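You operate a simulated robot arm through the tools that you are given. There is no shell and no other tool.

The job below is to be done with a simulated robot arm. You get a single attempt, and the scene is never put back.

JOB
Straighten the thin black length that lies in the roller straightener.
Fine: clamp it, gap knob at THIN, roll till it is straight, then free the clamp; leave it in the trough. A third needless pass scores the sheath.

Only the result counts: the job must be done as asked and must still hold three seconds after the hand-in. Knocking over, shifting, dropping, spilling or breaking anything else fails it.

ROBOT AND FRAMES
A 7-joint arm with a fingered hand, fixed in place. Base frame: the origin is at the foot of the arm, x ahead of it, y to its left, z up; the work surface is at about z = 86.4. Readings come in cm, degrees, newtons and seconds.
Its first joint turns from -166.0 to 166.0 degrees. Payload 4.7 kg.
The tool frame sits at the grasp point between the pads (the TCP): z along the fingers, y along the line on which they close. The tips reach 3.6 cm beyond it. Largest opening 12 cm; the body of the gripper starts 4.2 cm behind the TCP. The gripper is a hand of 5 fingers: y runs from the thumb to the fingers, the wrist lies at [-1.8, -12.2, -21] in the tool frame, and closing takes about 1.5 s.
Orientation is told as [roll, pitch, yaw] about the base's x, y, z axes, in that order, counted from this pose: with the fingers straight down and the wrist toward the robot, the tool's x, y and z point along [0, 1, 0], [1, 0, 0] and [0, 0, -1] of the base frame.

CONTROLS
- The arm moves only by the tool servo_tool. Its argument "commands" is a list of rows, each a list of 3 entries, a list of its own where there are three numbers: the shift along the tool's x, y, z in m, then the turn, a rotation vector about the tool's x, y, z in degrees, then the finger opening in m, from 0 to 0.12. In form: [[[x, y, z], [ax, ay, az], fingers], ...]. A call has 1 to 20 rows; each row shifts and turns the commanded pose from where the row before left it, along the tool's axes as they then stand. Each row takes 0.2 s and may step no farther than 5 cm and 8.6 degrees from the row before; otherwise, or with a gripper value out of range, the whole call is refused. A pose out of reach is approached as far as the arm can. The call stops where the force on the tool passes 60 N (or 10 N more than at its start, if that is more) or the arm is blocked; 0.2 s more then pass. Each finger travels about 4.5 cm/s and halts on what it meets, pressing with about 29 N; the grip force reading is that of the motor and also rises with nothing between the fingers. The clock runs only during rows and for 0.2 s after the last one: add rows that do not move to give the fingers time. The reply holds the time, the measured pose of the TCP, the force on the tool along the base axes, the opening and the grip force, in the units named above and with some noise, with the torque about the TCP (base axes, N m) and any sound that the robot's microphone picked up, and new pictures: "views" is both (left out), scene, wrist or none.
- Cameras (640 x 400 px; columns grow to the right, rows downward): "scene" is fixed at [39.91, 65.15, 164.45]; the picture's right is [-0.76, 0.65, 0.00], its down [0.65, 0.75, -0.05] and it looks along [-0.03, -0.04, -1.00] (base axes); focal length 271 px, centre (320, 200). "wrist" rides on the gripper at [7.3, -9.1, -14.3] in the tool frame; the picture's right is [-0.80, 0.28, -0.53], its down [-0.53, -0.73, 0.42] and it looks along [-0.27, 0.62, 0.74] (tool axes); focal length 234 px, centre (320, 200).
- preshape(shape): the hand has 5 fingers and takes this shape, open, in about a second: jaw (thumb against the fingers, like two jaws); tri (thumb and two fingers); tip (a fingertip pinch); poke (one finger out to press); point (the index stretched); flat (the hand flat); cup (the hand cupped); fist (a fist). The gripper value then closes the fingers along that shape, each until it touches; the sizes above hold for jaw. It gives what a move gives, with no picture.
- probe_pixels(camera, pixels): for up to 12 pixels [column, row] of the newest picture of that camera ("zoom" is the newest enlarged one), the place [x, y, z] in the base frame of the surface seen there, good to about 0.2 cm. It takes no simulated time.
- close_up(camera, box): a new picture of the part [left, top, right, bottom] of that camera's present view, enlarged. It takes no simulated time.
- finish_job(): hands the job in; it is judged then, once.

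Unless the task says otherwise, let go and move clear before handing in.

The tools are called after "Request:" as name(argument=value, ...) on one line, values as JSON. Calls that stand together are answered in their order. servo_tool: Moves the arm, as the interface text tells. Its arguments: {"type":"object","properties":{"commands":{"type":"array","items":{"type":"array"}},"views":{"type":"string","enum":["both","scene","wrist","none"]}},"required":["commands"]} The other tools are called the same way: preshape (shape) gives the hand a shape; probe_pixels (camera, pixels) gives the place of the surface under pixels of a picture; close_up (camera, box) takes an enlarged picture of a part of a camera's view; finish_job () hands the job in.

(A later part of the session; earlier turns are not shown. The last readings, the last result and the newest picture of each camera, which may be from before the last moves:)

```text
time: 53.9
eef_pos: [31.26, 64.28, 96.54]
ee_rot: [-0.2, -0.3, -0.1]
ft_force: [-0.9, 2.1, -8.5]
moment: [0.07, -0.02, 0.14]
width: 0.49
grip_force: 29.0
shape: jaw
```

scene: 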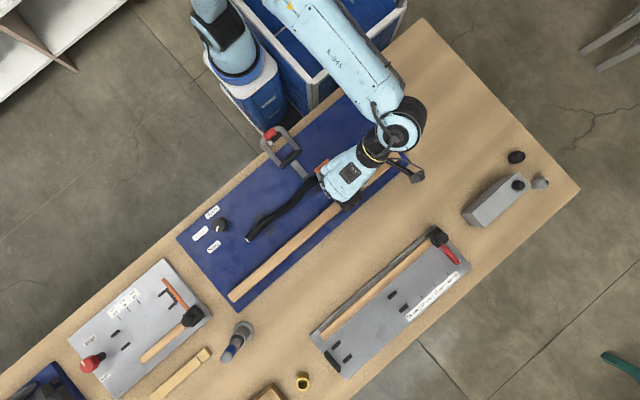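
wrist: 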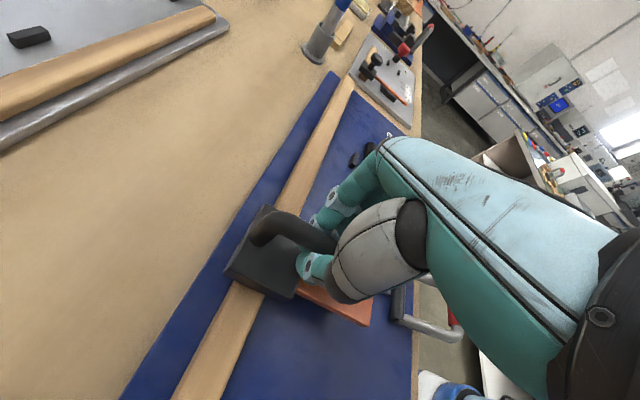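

Smooth with nearly no resistance; now the roller reaches the length. Continuing 12 cm and watching.

Request:
servo_tool(commands=[[[0, 0.01, 0], [0, 0, 0], 0.0], [[0, 0.01, 0], [0, 0, 0], 0.0], [[0, 0.01, 0], [0, 0, 0], 0.0], [[0, 0.01, 0], [0, 0, 0], 0.0], [[0, 0.01, 0], [0, 0, 0], 0.0], [[0, 0.01, 0], [0, 0, 0], 0.0], [[0, 0.01, 0], [0, 0, 0], 0.0], [[0, 0.01, 0], [0, 0, 0], 0.0], [[0, 0.01, 0], [0, 0, 0], 0.0], [[0, 0.01, 0], [0, 0, 0], 0.0], [[0, 0.01, 0], [0, 0, 0], 0.0], [[0, 0.01, 0], [0, 0, 0], 0.0]])

Request:
close_up(camera="scene", box=[200, 130, 380, 270])

```text
time: 56.5
eef_pos: [43.38, 64.15, 96.68]
ee_rot: [-0.1, -0.4, -0.1]
ft_force: [-1.0, -3.9, -9.8]
moment: [-0.01, -0.03, 0.15]
width: 0.52
grip_force: 28.7
shape: jaw
```

scene: 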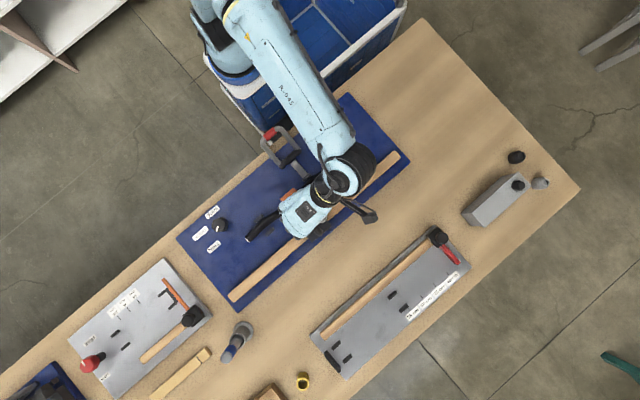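
wrist: 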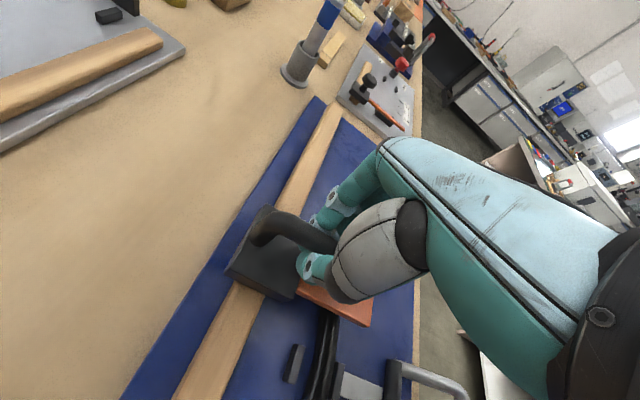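

```text
2.86 times, centred on (290, 200) of scene
```

zoom: 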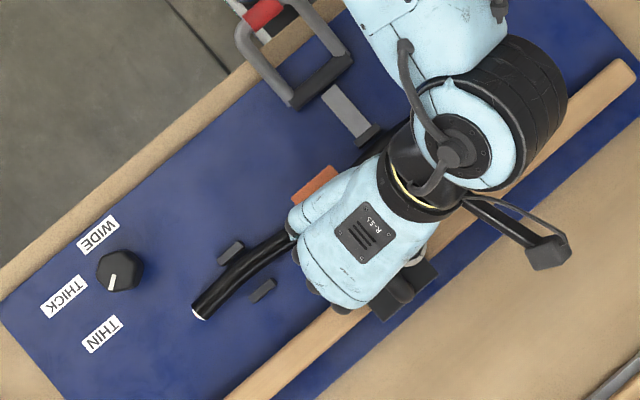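

Rolling over the length's middle with no trouble. Continuing to x≈60.

Request:
servo_tool(commands=[[[0, 0.01, 0], [0, 0, 0], 0.0], [[0, 0.01, 0], [0, 0, 0], 0.0], [[0, 0.01, 0], [0, 0, 0], 0.0], [[0, 0.01, 0], [0, 0, 0], 0.0], [[0, 0.01, 0], [0, 0, 0], 0.0], [[0, 0.01, 0], [0, 0, 0], 0.0], [[0, 0.01, 0], [0, 0, 0], 0.0], [[0, 0.01, 0], [0, 0, 0], 0.0], [[0, 0.01, 0], [0, 0, 0], 0.0], [[0, 0.01, 0], [0, 0, 0], 0.0], [[0, 0.01, 0], [0, 0, 0], 0.0], [[0, 0.01, 0], [0, 0, 0], 0.0], [[0, 0.01, 0], [0, 0, 0], 0.0], [[0, 0.01, 0], [0, 0, 0], 0.0], [[0, 0.01, 0], [0, 0, 0], 0.0], [[0, 0.01, 0], [0, 0, 0], 0.0]])

Request:
close_up(camera="scene", box=[200, 130, 380, 270])

```text
time: 59.9
eef_pos: [59.46, 64.16, 96.54]
ee_rot: [-0.2, -0.2, 0.0]
ft_force: [-1.2, -3.5, -8.0]
moment: [-0.02, -0.01, 0.17]
width: 0.51
grip_force: 28.8
shape: jaw
```

scene: 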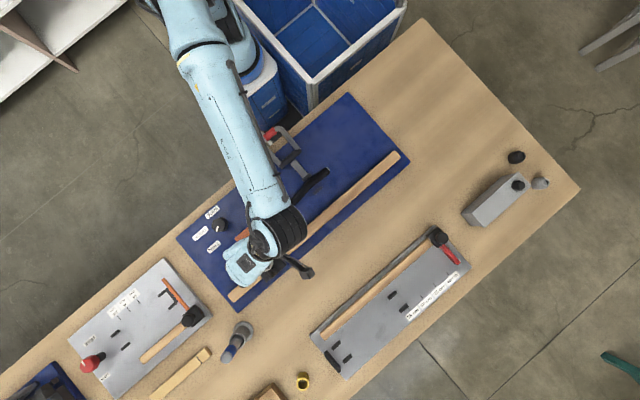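
wrist: 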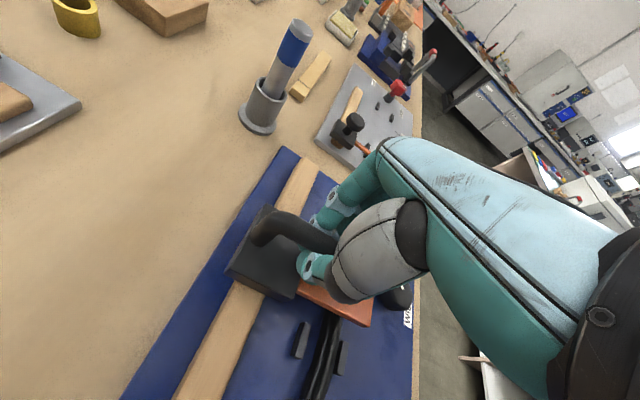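

```text
2.86 times, centred on (290, 200) of scene
```

zoom: 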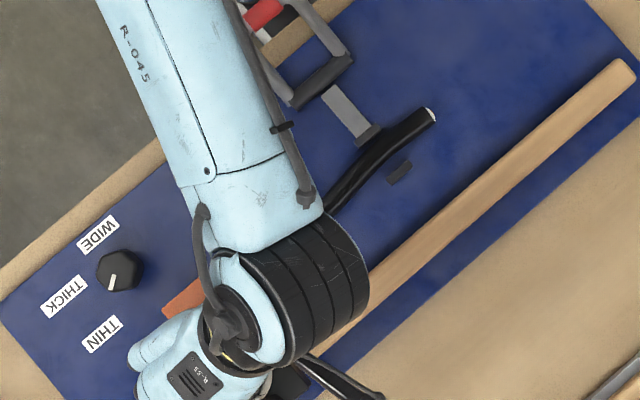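

Nearly past the far end (length end x≈59.4). Rolling on to the end of travel near x≈67, in small steps near the end.

Request:
servo_tool(commands=[[[0, 0.01, 0], [0, 0, 0], 0.0], [[0, 0.01, 0], [0, 0, 0], 0.0], [[0, 0.01, 0], [0, 0, 0], 0.0], [[0, 0.01, 0], [0, 0, 0], 0.0], [[0, 0.01, 0], [0, 0, 0], 0.0], [[0, 0.005, 0], [0, 0, 0], 0.0], [[0, 0.005, 0], [0, 0, 0], 0.0], [[0, 0.005, 0], [0, 0, 0], 0.0], [[0, 0.005, 0], [0, 0, 0], 0.0]])

Request:
close_up(camera="scene", box=[200, 130, 380, 270])

```text
time: 61.9
eef_pos: [66.52, 64.2, 96.54]
ee_rot: [-0.3, -0.2, -0.1]
ft_force: [-0.8, -9.9, -22.0]
moment: [0.02, -0.02, 0.12]
width: 0.48
grip_force: 28.4
shape: jaw
```

scene: 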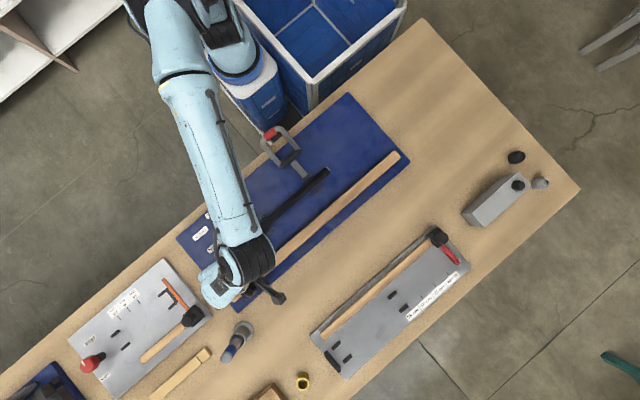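
wrist: 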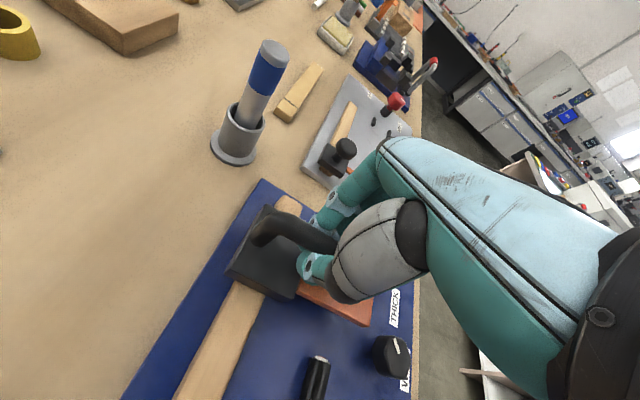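

```text
2.86 times, centred on (290, 200) of scene
```

zoom: 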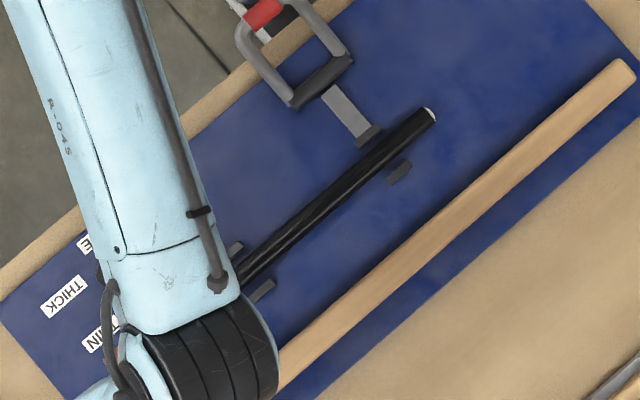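

The length has visibly straightened at the end of this pass. I'll enlarge it to see whether it is fully straight; the arm covers part of it.

Request:
close_up(camera="scene", box=[260, 160, 340, 220])

Request:
close_up(camera="wrist", box=[220, 300, 420, 400])

```text
6.67 times, centred on (300, 190) of scene
```

zoom: 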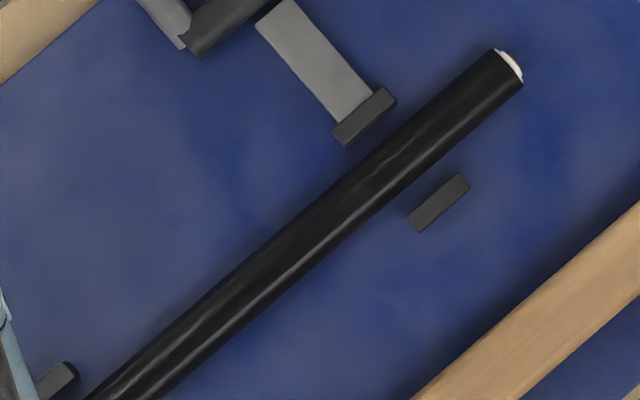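

```text
3.20 times, centred on (320, 350) of wrist
```

zoom: 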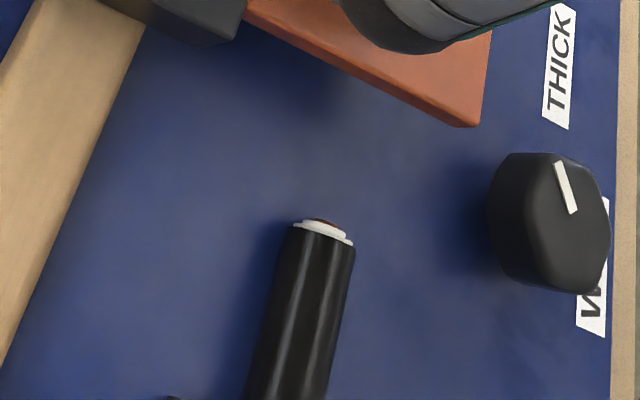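

There seems to be a slight remaining bow. I'll look closer at the edges before deciding on the second pass.

Request:
close_up(camera="scene", box=[268, 164, 332, 228])

Request:
probe_pixels(camera="scene", pixels=[[325, 170], [318, 176], [311, 182], [304, 188], [297, 194], [290, 200], [283, 206], [276, 212], [272, 216], [321, 173], [307, 185], [293, 197]])

```text
6.25 times, centred on (300, 196) of scene
```

zoom: 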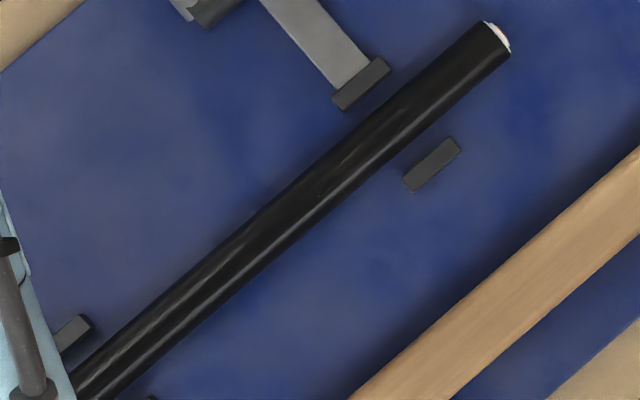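

```text
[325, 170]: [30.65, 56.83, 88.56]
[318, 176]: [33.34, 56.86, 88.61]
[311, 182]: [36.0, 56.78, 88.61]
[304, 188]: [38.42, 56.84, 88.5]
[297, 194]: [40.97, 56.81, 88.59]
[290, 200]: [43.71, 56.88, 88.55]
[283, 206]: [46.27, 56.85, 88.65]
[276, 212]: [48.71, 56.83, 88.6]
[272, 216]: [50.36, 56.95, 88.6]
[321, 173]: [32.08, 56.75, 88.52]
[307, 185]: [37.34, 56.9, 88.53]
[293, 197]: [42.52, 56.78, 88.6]
```

Centre-line probes alone are too coarse. I'll take high-zoom crops at three stations to compare the edges.

Request:
close_up(camera="scene", box=[304, 162, 336, 182])

Request:
close_up(camera="scene", box=[284, 182, 316, 202])

Request:
close_up(camera="scene", box=[268, 202, 300, 222])

```text
16.00 times, centred on (320, 172) of scene
```

zoom: 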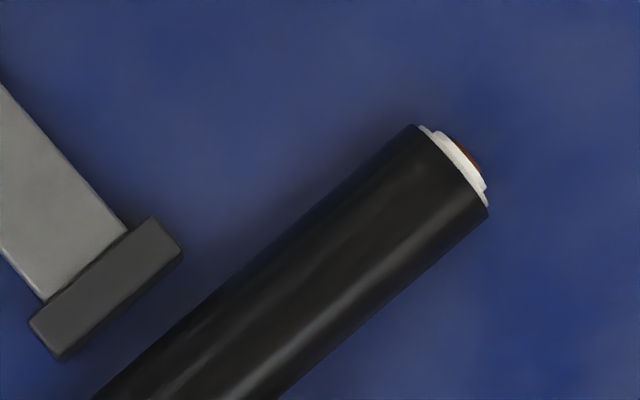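

```text
16.00 times, centred on (300, 192) of scene
```

zoom: 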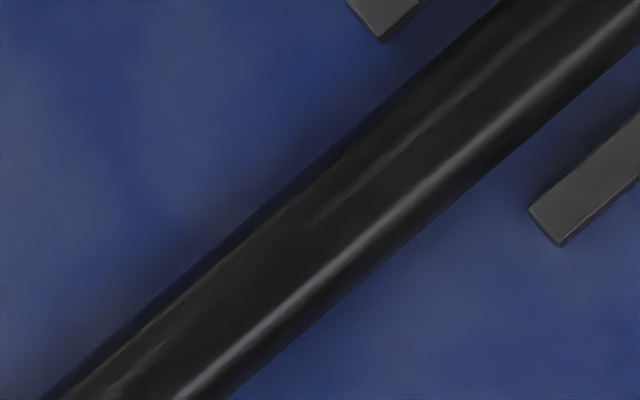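

```text
16.00 times, centred on (284, 212) of scene
```

zoom: 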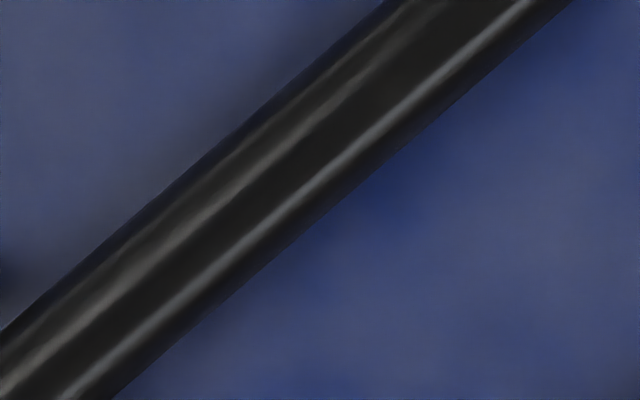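

Edges deviate by at most ~0.1 cm, so it's close to straight but maybe not wholly. A second pass is allowed (only a third harms), and it also brings the carriage home, so I'll roll back −x.

Request:
servo_tool(commands=[[[0, -0.005, 0.002], [0, 0, 0], 0.0], [[0, -0.01, 0], [0, 0, 0], 0.0], [[0, -0.01, 0], [0, 0, 0], 0.0], [[0, -0.01, 0], [0, 0, 0], 0.0], [[0, -0.01, 0], [0, 0, 0], 0.0], [[0, -0.01, 0], [0, 0, 0], 0.0], [[0, -0.01, 0], [0, 0, 0], 0.0], [[0, -0.01, 0], [0, 0, 0], 0.0], [[0, -0.01, 0], [0, 0, 0], 0.0], [[0, -0.01, 0], [0, 0, 0], 0.0], [[0, -0.01, 0], [0, 0, 0], 0.0], [[0, -0.01, 0], [0, 0, 0], 0.0], [[0, -0.01, 0], [0, 0, 0], 0.0], [[0, -0.01, 0], [0, 0, 0], 0.0], [[0, -0.01, 0], [0, 0, 0], 0.0], [[0, -0.01, 0], [0, 0, 0], 0.0], [[0, -0.01, 0], [0, 0, 0], 0.0], [[0, -0.01, 0], [0, 0, 0], 0.0], [[0, -0.01, 0], [0, 0, 0], 0.0]])

```text
time: 65.9
eef_pos: [47.78, 64.17, 96.5]
ee_rot: [-0.2, -0.3, -0.1]
ft_force: [0.5, 4.1, 0.2]
moment: [0.05, -0.03, 0.18]
width: 0.49
grip_force: 28.7
shape: jaw
```

scene: 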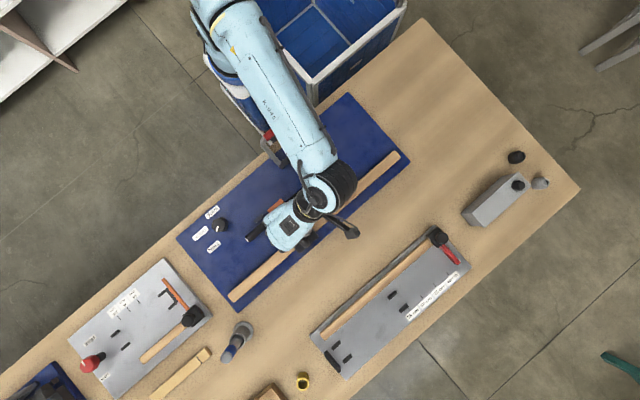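
wrist: 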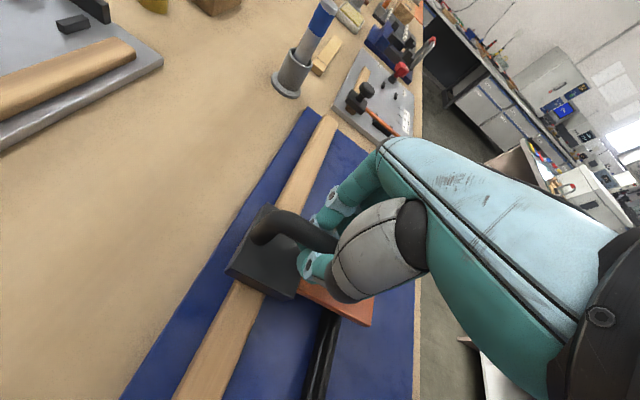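

Rolling back smoothly with no resistance. Continuing toward the start end.

Request:
servo_tool(commands=[[[0, -0.01, 0], [0, 0, 0], 0.0], [[0, -0.01, 0], [0, 0, 0], 0.0], [[0, -0.01, 0], [0, 0, 0], 0.0], [[0, -0.01, 0], [0, 0, 0], 0.0], [[0, -0.01, 0], [0, 0, 0], 0.0], [[0, -0.01, 0], [0, 0, 0], 0.0], [[0, -0.01, 0], [0, 0, 0], 0.0], [[0, -0.01, 0], [0, 0, 0], 0.0], [[0, -0.01, 0], [0, 0, 0], 0.0], [[0, -0.01, 0], [0, 0, 0], 0.0], [[0, -0.01, 0], [0, 0, 0], 0.0], [[0, -0.01, 0], [0, 0, 0], 0.0], [[0, -0.01, 0], [0, 0, 0], 0.0], [[0, -0.01, 0], [0, 0, 0], 0.0], [[0, -0.01, 0], [0, 0, 0], 0.0], [[0, -0.01, 0], [0, 0, 0], 0.0], [[0, -0.01, 0], [0, 0, 0], 0.0], [[0, -0.01, 0], [0, 0, 0], 0.0], [[0, -0.01, 0], [0, 0, 0], 0.0]])

Request:
close_up(camera="scene", box=[200, 130, 380, 270])

```text
time: 69.9
eef_pos: [28.68, 64.01, 96.25]
ee_rot: [-0.1, -0.1, 0.0]
ft_force: [0.5, 8.4, -2.4]
moment: [0.06, 0.01, 0.17]
width: 0.42
grip_force: 29.3
shape: jaw
```

scene: 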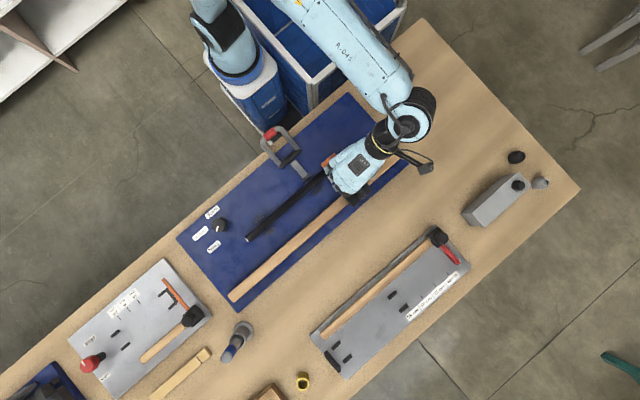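
wrist: 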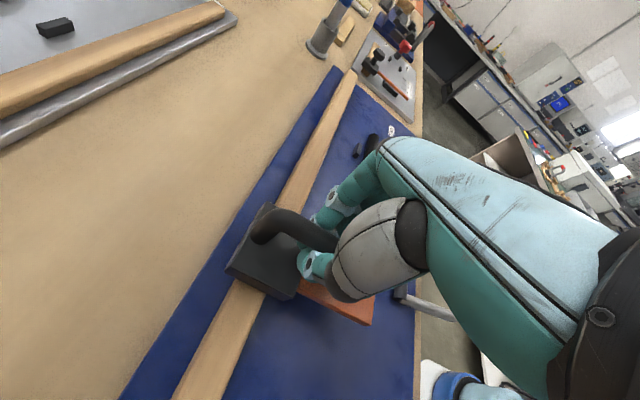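

```text
2.86 times, centred on (290, 200) of scene
```

zoom: 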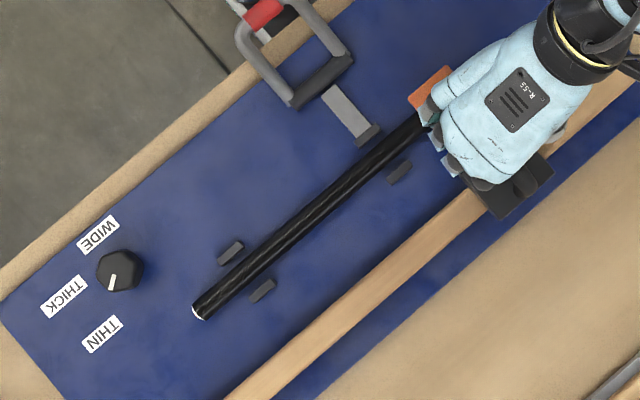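

Most of the length is now visible; I'll take a detailed look before finishing this pass.

Request:
close_up(camera="scene", box=[236, 164, 332, 246])

Request:
close_up(camera="scene", box=[240, 200, 290, 246])

```text
4.88 times, centred on (284, 205) of scene
```

zoom: 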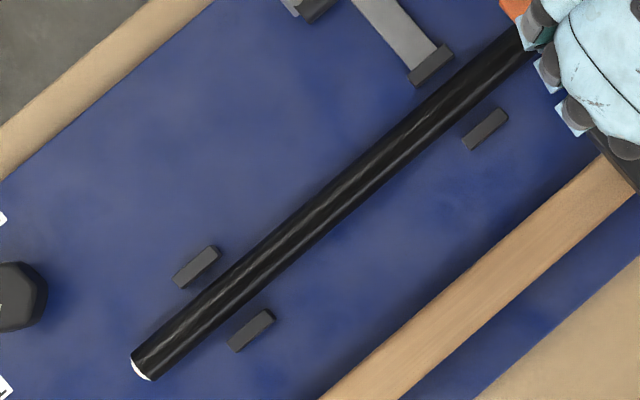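

```text
8.70 times, centred on (265, 223) of scene
```

zoom: 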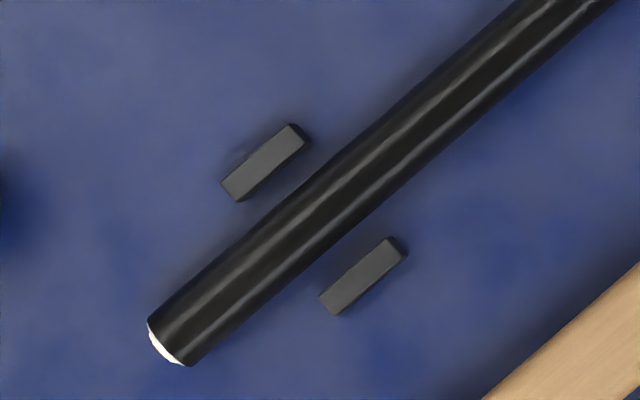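

It still shows a trace of an S (highlight line). I'll finish the second pass to the start stop at x≈17.5.

Request:
servo_tool(commands=[[[0, -0.01, 0], [0, 0, 0], 0.0], [[0, -0.01, 0], [0, 0, 0], 0.0], [[0, -0.01, 0], [0, 0, 0], 0.0], [[0, -0.01, 0], [0, 0, 0], 0.0], [[0, -0.01, 0], [0, 0, 0], 0.0], [[0, -0.01, 0], [0, 0, 0], 0.0], [[0, -0.01, 0], [0, 0, 0], 0.0], [[0, -0.01, 0], [0, 0, 0], 0.0], [[0, -0.01, 0], [0, 0, 0], 0.0], [[0, -0.01, 0], [0, 0, 0], 0.0], [[0, -0.01, 0], [0, 0, 0], 0.0], [[0, 0, 0], [0, 0, 0], 0.0]])

Request:
close_up(camera="scene", box=[236, 164, 332, 246])

Request:
close_up(camera="scene", box=[240, 200, 290, 246])

```text
time: 72.5
eef_pos: [17.75, 64.22, 96.18]
ee_rot: [0.0, -0.3, -0.1]
ft_force: [0.3, -1.2, 2.8]
moment: [-0.09, -0.01, 0.2]
width: 0.44
grip_force: 28.9
shape: jaw
```

scene: 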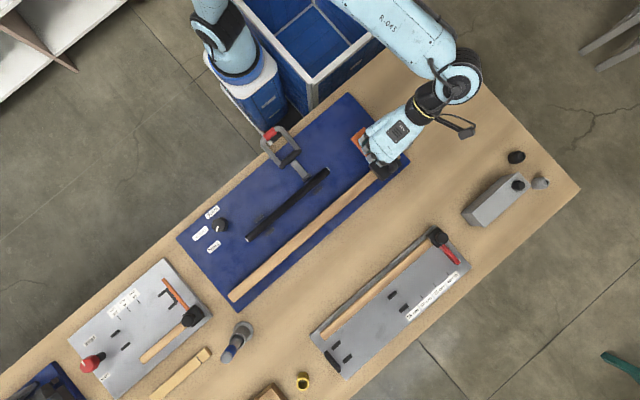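
wrist: 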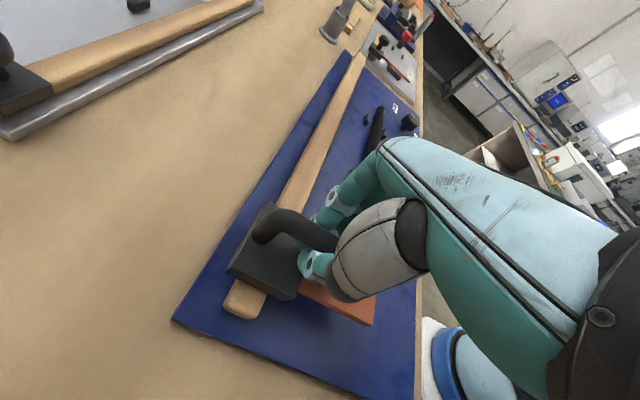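

```text
4.88 times, centred on (284, 205) of scene
```

zoom: 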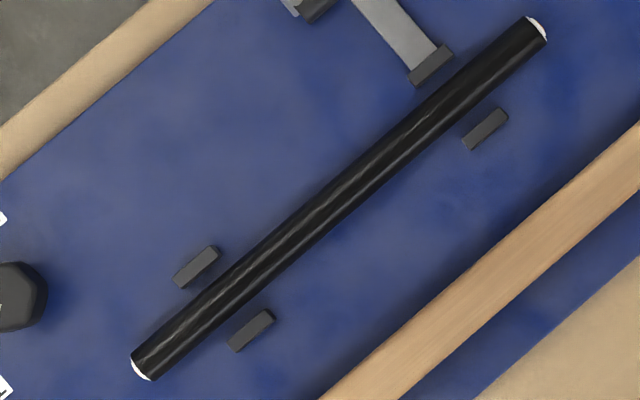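

```text
8.70 times, centred on (265, 223) of scene
```

zoom: 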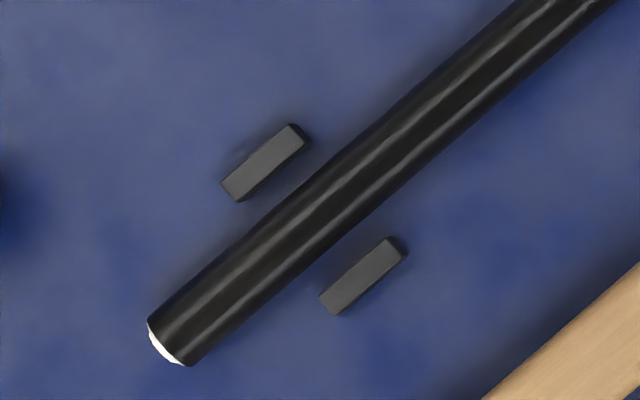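

Both ends are now visible and it looks straight. I'll check accurately with equal high-zoom crops centred on the end-to-end line.

Request:
close_up(camera="scene", box=[300, 164, 340, 189])

Request:
close_up(camera="scene", box=[284, 178, 324, 203])

Request:
close_up(camera="scene", box=[268, 192, 308, 217])

Request:
close_up(camera="scene", box=[252, 206, 292, 231])

Request:
close_up(camera="scene", box=[236, 220, 276, 245])

```text
16.00 times, centred on (320, 176) of scene
```

zoom: 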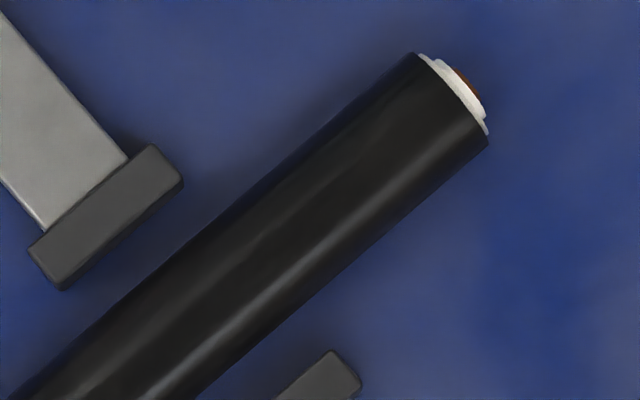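

```text
16.00 times, centred on (304, 190) of scene
```

zoom: 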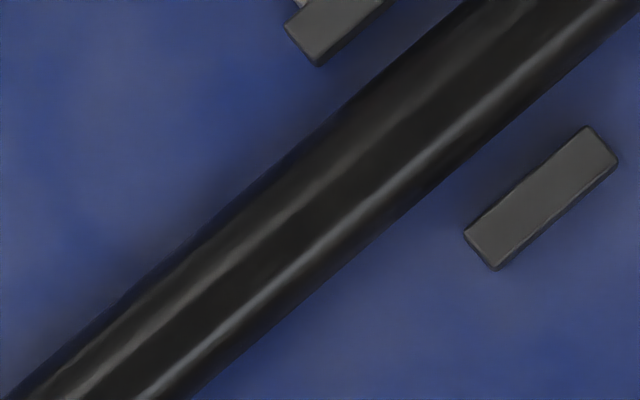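

```text
16.00 times, centred on (288, 204) of scene
```

zoom: 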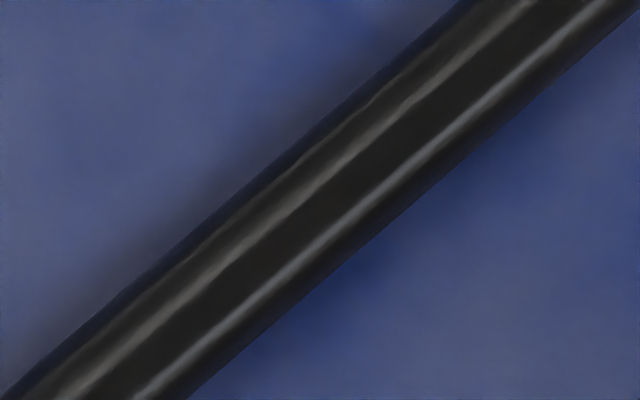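

```text
16.00 times, centred on (272, 218) of scene
```

zoom: 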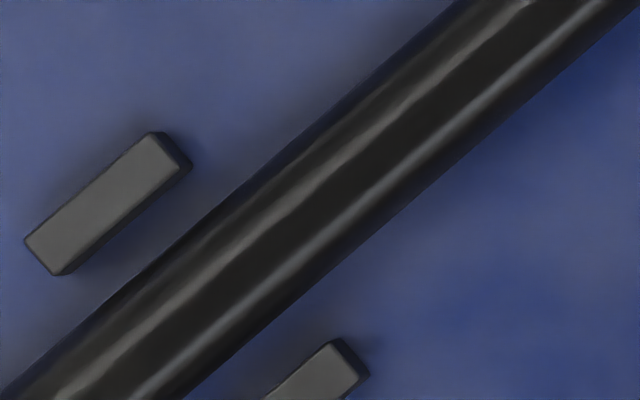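

```text
16.00 times, centred on (256, 232) of scene
```

zoom: 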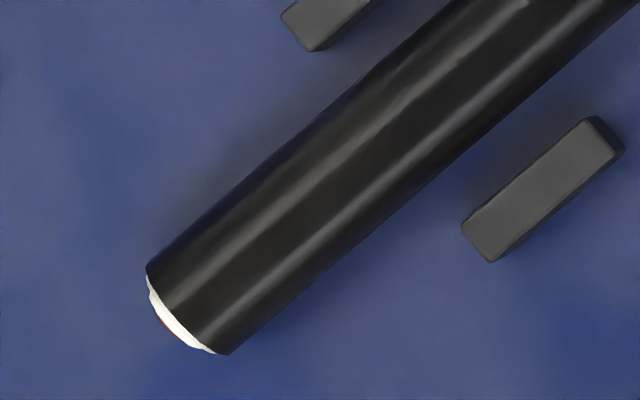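

Edges cross each crop at the same place to within ~0.2 px per station: the length is straight. Now release the carriage handle and lift clear.

Request:
servo_tool(commands=[[[0, 0, 0], [0, 0, 0], 0.02], [[0, 0, 0], [0, 0, 0], 0.04], [[0, 0, 0], [0, 0, 0], 0.06], [[0, 0, 0], [0, 0, 0], 0.07], [[0, 0, 0], [0, 0, 0], 0.07], [[0, 0, -0.03], [0, 0, 0], 0.07], [[0, 0, -0.045], [0, 0, 0], 0.07], [[0, 0, -0.045], [0, 0, 0], 0.07], [[0, 0, -0.045], [0, 0, 0], 0.07], [[0, 0, -0.02], [0, 0, 0], 0.07], [[0, 0, 0], [0, 0, 0], 0.07]])

```text
time: 74.9
eef_pos: [17.73, 64.32, 114.83]
ee_rot: [-0.2, -0.3, -0.1]
ft_force: [0.9, -0.5, 0.2]
moment: [-0.01, 0.06, -0.02]
width: 6.97
grip_force: 0.0
shape: jaw
```

scene: 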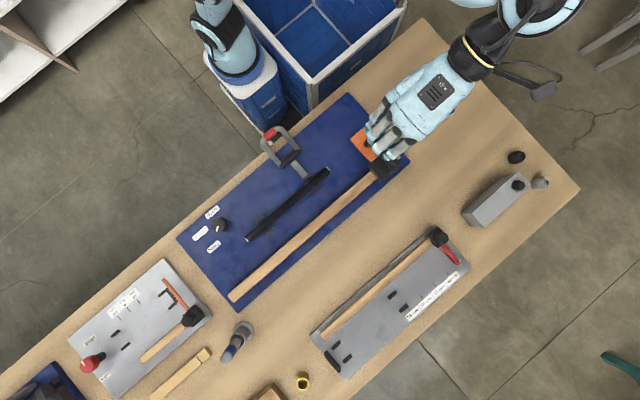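
wrist: 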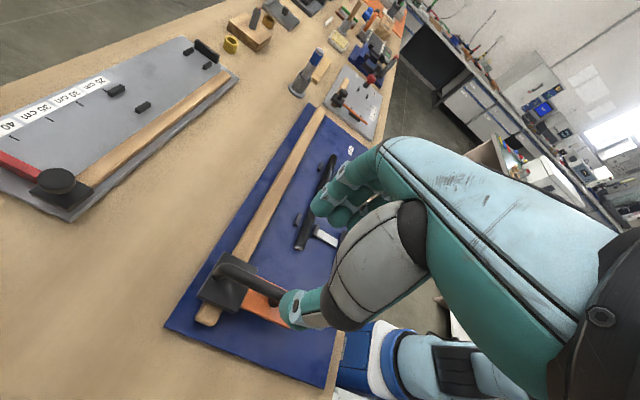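

Clear of the carriage. Next: turn to yaw 90 and move over to the clamp side, staying high.

Request:
servo_tool(commands=[[[0, 0, 0], [0, 0, -8.2], 0.05], [[0, 0, 0], [0, 0, -8.2], 0.05], [[0, 0, 0], [0, 0, -8.2], 0.05], [[0, 0, 0], [0, 0, -8.2], 0.05], [[0, 0, 0], [0, 0, -8.2], 0.05], [[0, 0, 0], [0, 0, -8.2], 0.05], [[0, 0, 0], [0, 0, -8.2], 0.05], [[0, 0, 0], [0, 0, -8.2], 0.05], [[0, 0, 0], [0, 0, -8.2], 0.05], [[0, 0, 0], [0, 0, -8.2], 0.05], [[0, 0, 0], [0, 0, -8.1], 0.05], [[-0.0229, -0.0379, 0], [0, 0, 0], 0.05], [[-0.0229, -0.0379, 0], [0, 0, 0], 0.05], [[-0.0229, -0.0379, 0], [0, 0, 0], 0.05], [[-0.0229, -0.0379, 0], [0, 0, 0], 0.05], [[-0.0229, -0.0379, 0], [0, 0, 0], 0.05], [[-0.0229, -0.0379, 0], [0, 0, 0], 0.05], [[-0.0229, -0.0379, 0], [0, 0, 0], 0.05], [[-0.0229, -0.0379, 0], [0, 0, 0], 0.05], [[0, 0, 0], [0, 0, 0], 0.05]])

```text
time: 79.1
eef_pos: [35.91, 33.51, 114.57]
ee_rot: [-0.3, 0.1, 90.1]
ft_force: [-0.6, 0.5, 0.7]
moment: [0.0, -0.03, 0.01]
width: 5.02
grip_force: 0.1
shape: jaw
```

scene: 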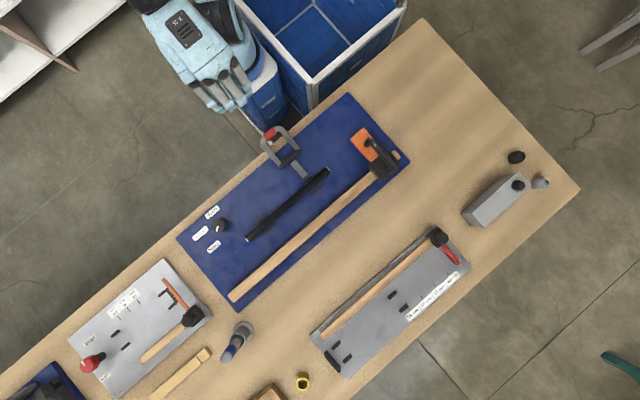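
wrist: 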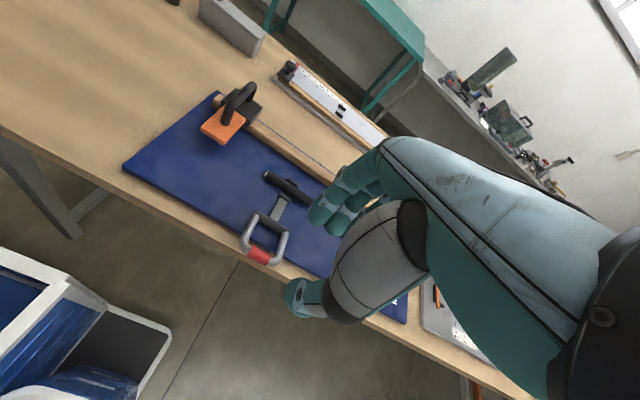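

The clamp lever's still down. I'll tilt the hand 60° as before, then come down behind the red bar.

Request:
servo_tool(commands=[[[0, 0, 0], [-7.5, 0, 0], 0.05], [[0, 0, 0], [-7.5, 0, 0], 0.05], [[0, 0, 0], [-7.5, 0, 0], 0.05], [[0, 0, 0], [-7.5, 0, 0], 0.05], [[0, 0, 0], [-7.5, 0, 0], 0.05], [[0, 0, 0], [-7.5, 0, 0], 0.05], [[0, 0, 0], [-7.5, 0, 0], 0.05], [[0, 0, 0], [-7.5, 0, 0], 0.05], [[0, -0.0345, 0.0209], [0, 0, 0], 0.05], [[0, -0.0345, 0.0209], [0, 0, 0], 0.05], [[0, -0.0345, 0.0209], [0, 0, 0], 0.05], [[0, -0.0345, 0.0209], [0, 0, 0], 0.05], [[0, 0, 0], [0, 0, 0], 0.05]])

```text
time: 81.9
eef_pos: [36.27, 34.3, 98.47]
ee_rot: [-0.6, -59.8, 90.6]
ft_force: [-0.6, -0.7, 0.3]
moment: [-0.01, -0.04, 0.01]
width: 5.06
grip_force: 0.1
shape: jaw
```

scene: 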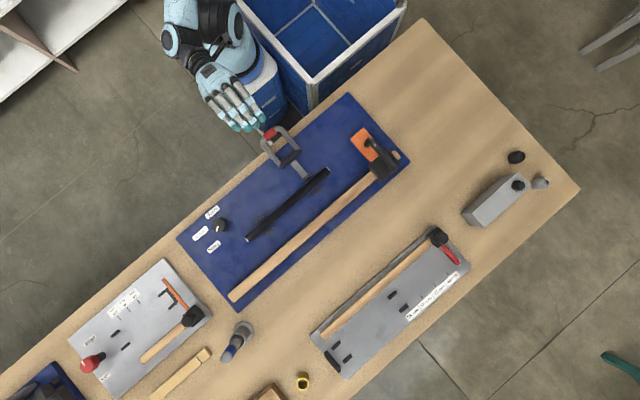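
wrist: 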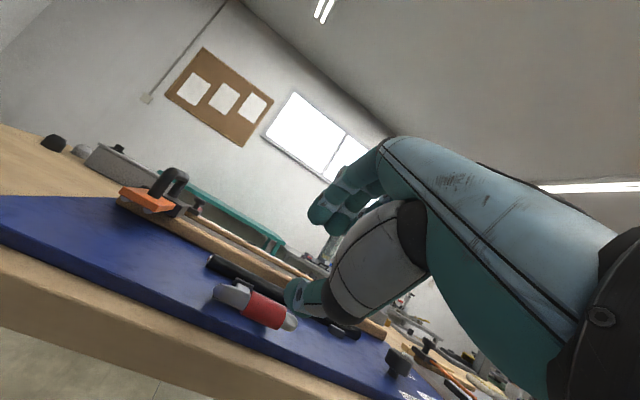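

Still ~4 cm above line. One more step down behind the bar, then check before advancing.

Request:
servo_tool(commands=[[[0, -0.0183, 0.0088], [0, 0, 0], 0.05], [[0, -0.0183, 0.0088], [0, 0, 0], 0.05], [[0, 0, 0], [0, 0, 0], 0.05]], views="wrist")

Request:
close_up(camera="wrist", box=[180, 160, 420, 380])

Request:
close_up(camera="scene", box=[220, 90, 320, 170])

```text
time: 82.7
eef_pos: [36.24, 33.95, 94.56]
ee_rot: [-0.5, -59.9, 90.5]
ft_force: [-0.1, 0.1, 0.4]
moment: [-0.02, -0.01, 0.02]
width: 5.0
grip_force: 0.0
shape: jaw
```

wrist: 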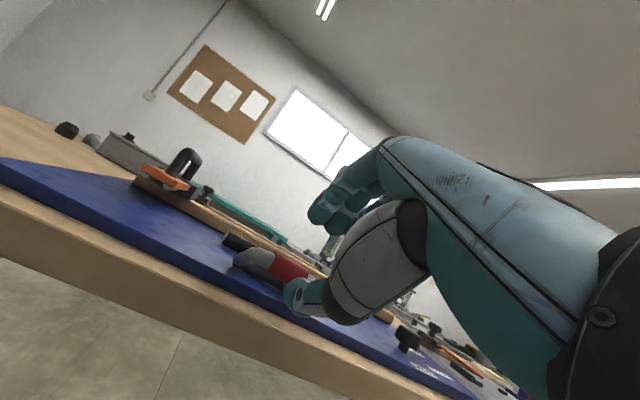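

```text
1.82 times, centred on (300, 270) of wrist
```

zoom: 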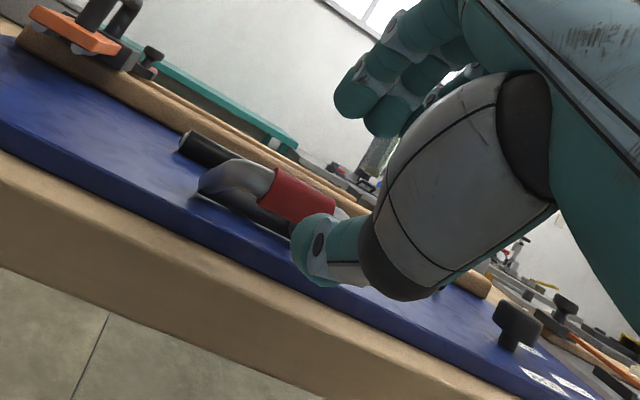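

```text
5.00 times, centred on (270, 130) of scene
```

zoom: 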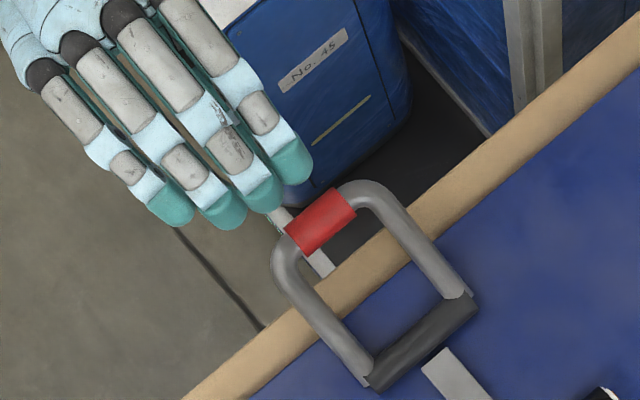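

The bar sits about 6.8 cm ahead and 1 cm toward the thumb. I'll shift 0.5 cm that way and advance along the fingers so the thumb passes below and the fingers above it.

Request:
servo_tool(commands=[[[0, -0.005, 0.01], [0, 0, 0], 0.05], [[0, 0, 0.015], [0, 0, 0], 0.05], [[0, 0, 0.015], [0, 0, 0], 0.05], [[0, 0, 0], [0, 0, 0], 0.05]], views="wrist")

Request:
close_up(camera="wrist", box=[180, 160, 420, 380])

Request:
close_up(camera="scene", box=[220, 90, 320, 170])

```text
time: 83.7
eef_pos: [36.26, 37.13, 92.05]
ee_rot: [-0.5, -59.9, 90.4]
ft_force: [0.6, 0.2, -0.4]
moment: [0.03, 0.0, 0.03]
width: 5.01
grip_force: 0.0
shape: jaw
```

wrist: 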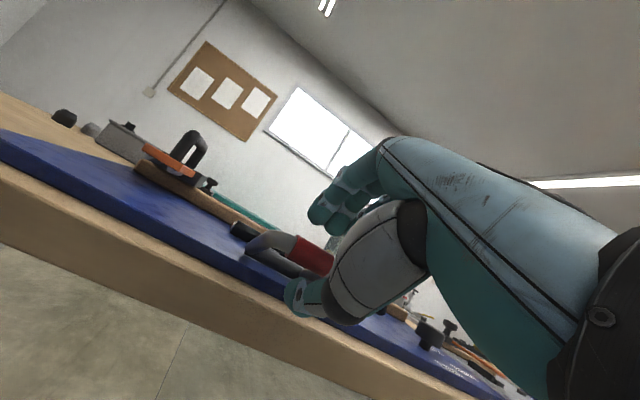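

```text
1.82 times, centred on (300, 270) of wrist
```

zoom: 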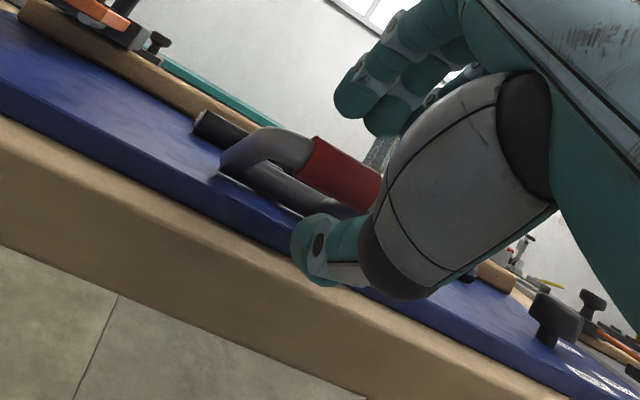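

```text
5.00 times, centred on (270, 130) of scene
```

zoom: 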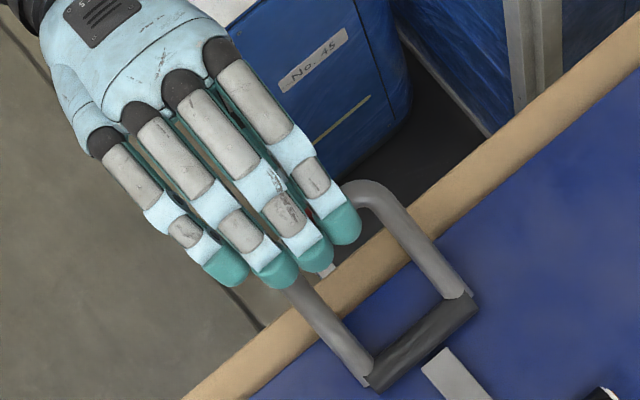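

Bar now lies between thumb (below) and fingers (above). Advancing 2.4 cm more.

Request:
servo_tool(commands=[[[0, 0, 0.008], [0, 0, 0], 0.05], [[0, 0, 0.008], [0, 0, 0], 0.05], [[0, 0, 0.008], [0, 0, 0], 0.05], [[0, 0, 0], [0, 0, 0], 0.05]], views="wrist")

Request:
close_up(camera="wrist", box=[180, 160, 420, 380])

```text
time: 84.7
eef_pos: [36.21, 39.28, 91.02]
ee_rot: [-0.5, -60.0, 90.6]
ft_force: [-0.6, 1.4, 0.1]
moment: [0.02, -0.01, -0.01]
width: 5.03
grip_force: 0.0
shape: jaw
```

wrist: 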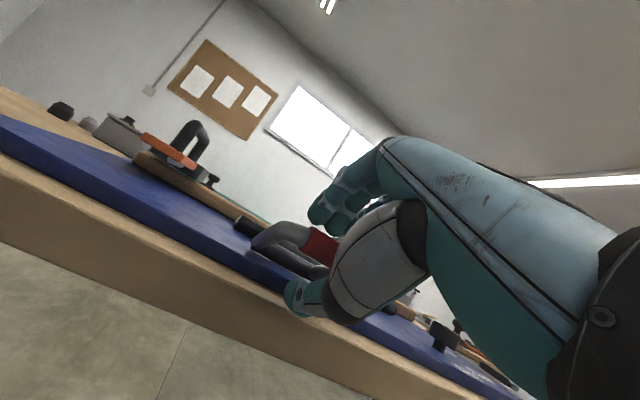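

```text
1.82 times, centred on (300, 270) of wrist
```

zoom: 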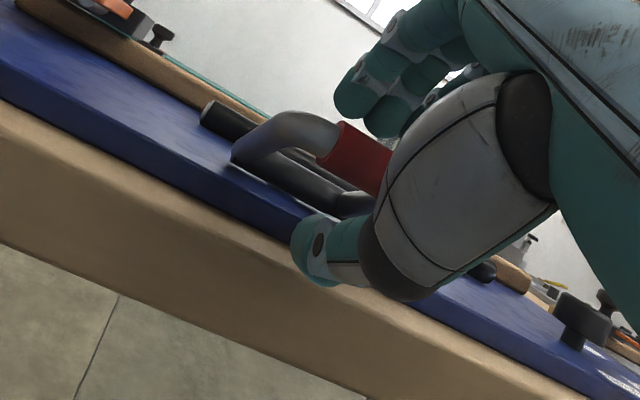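

Well placed with no contact force. Closing on the bar.

Request:
servo_tool(commands=[[[0, 0, 0], [0, 0, 0], 0.04], [[0, 0, 0], [0, 0, 0], 0.03], [[0, -0.001, 0], [0, 0, 0], 0.02], [[0, -0.002, 0], [0, 0, 0], 0.01], [[0, -0.001, 0], [0, 0, 0], 0.0], [[0, 0, 0], [0, 0, 0], 0.0], [[0, 0, 0], [0, 0, 0], 0.0]], views="wrist")

Request:
close_up(camera="wrist", box=[180, 160, 420, 380])

```text
time: 86.3
eef_pos: [36.12, 39.1, 90.7]
ee_rot: [-0.4, -59.8, 90.4]
ft_force: [2.0, 11.5, -3.9]
moment: [0.15, -0.11, 0.03]
width: 0.31
grip_force: 29.0
shape: jaw
```

wrist: 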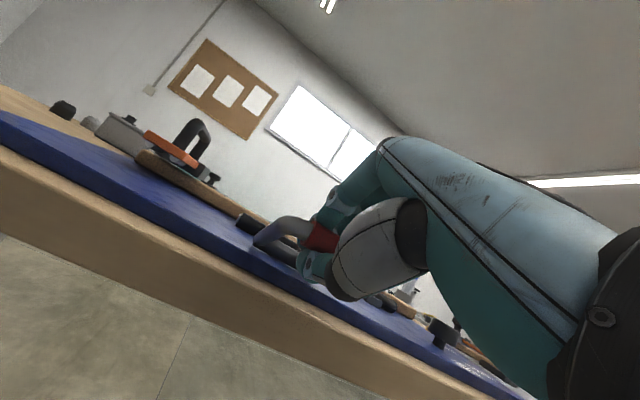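

```text
1.82 times, centred on (300, 270) of wrist
```

zoom: 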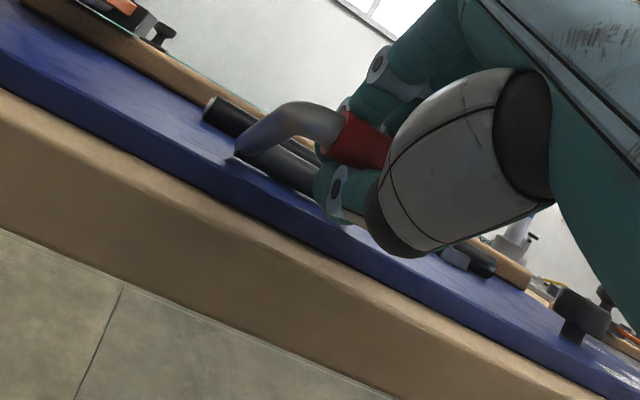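

Gripped. Now raising the lever back along the same arc, first 30°.

Request:
servo_tool(commands=[[[0, 0.0091, -0.0011], [6, 0, 0], 0.0], [[0, 0.0091, -0.0011], [6, 0, 0], 0.0], [[0, 0.0091, -0.0011], [6, 0, 0], 0.0], [[0, 0.0091, -0.0011], [6, 0, 0], 0.0], [[0, 0.0091, -0.0011], [6, 0, 0], 0.0], [[0, 0, 0], [0, 0, 0], 0.0]])

Request:
close_up(camera="scene", box=[240, 110, 340, 190])

```text
time: 87.7
eef_pos: [36.16, 41.57, 94.23]
ee_rot: [-0.2, -29.7, 90.2]
ft_force: [-0.8, 17.4, -18.1]
moment: [0.26, -0.06, 0.04]
width: 0.32
grip_force: 29.3
shape: jaw
```

scene: 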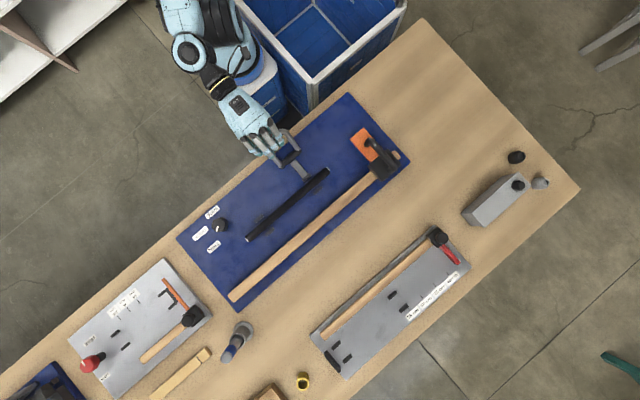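
wrist: 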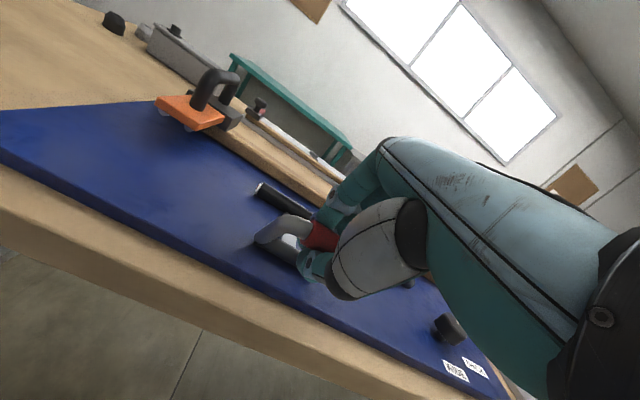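

```text
5.00 times, centred on (290, 150) of scene
```

zoom: 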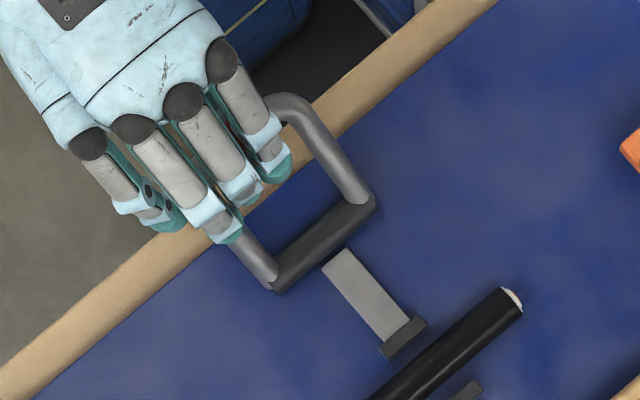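

Following; a radial pull of ~25 N shows I'm slightly too far out, so I'll ease 3 mm inward while continuing.

Request:
servo_tool(commands=[[[0, 0.009, 0.001], [6, 0, 0], 0.0], [[0, 0.009, 0.0], [6, 0, 0], 0.0], [[0, 0.009, -0.0007], [6, 0, 0], 0.0], [[0, 0.009, -0.0007], [6, 0, 0], 0.0], [[0, 0, 0], [0, 0, 0], 0.0]])

```text
time: 88.9
eef_pos: [36.22, 44.98, 95.91]
ee_rot: [-0.2, -6.1, 90.0]
ft_force: [1.3, 1.3, 1.2]
moment: [0.15, -0.09, 0.03]
width: 0.32
grip_force: 29.2
shape: jaw
```

scene: 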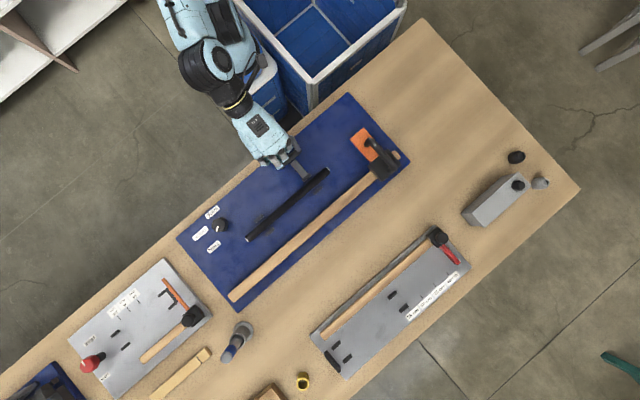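
wrist: 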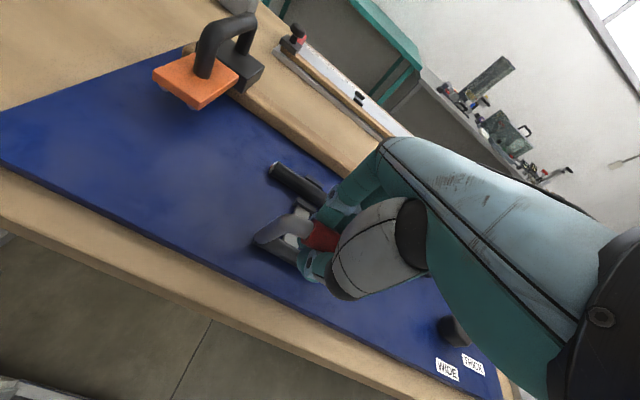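

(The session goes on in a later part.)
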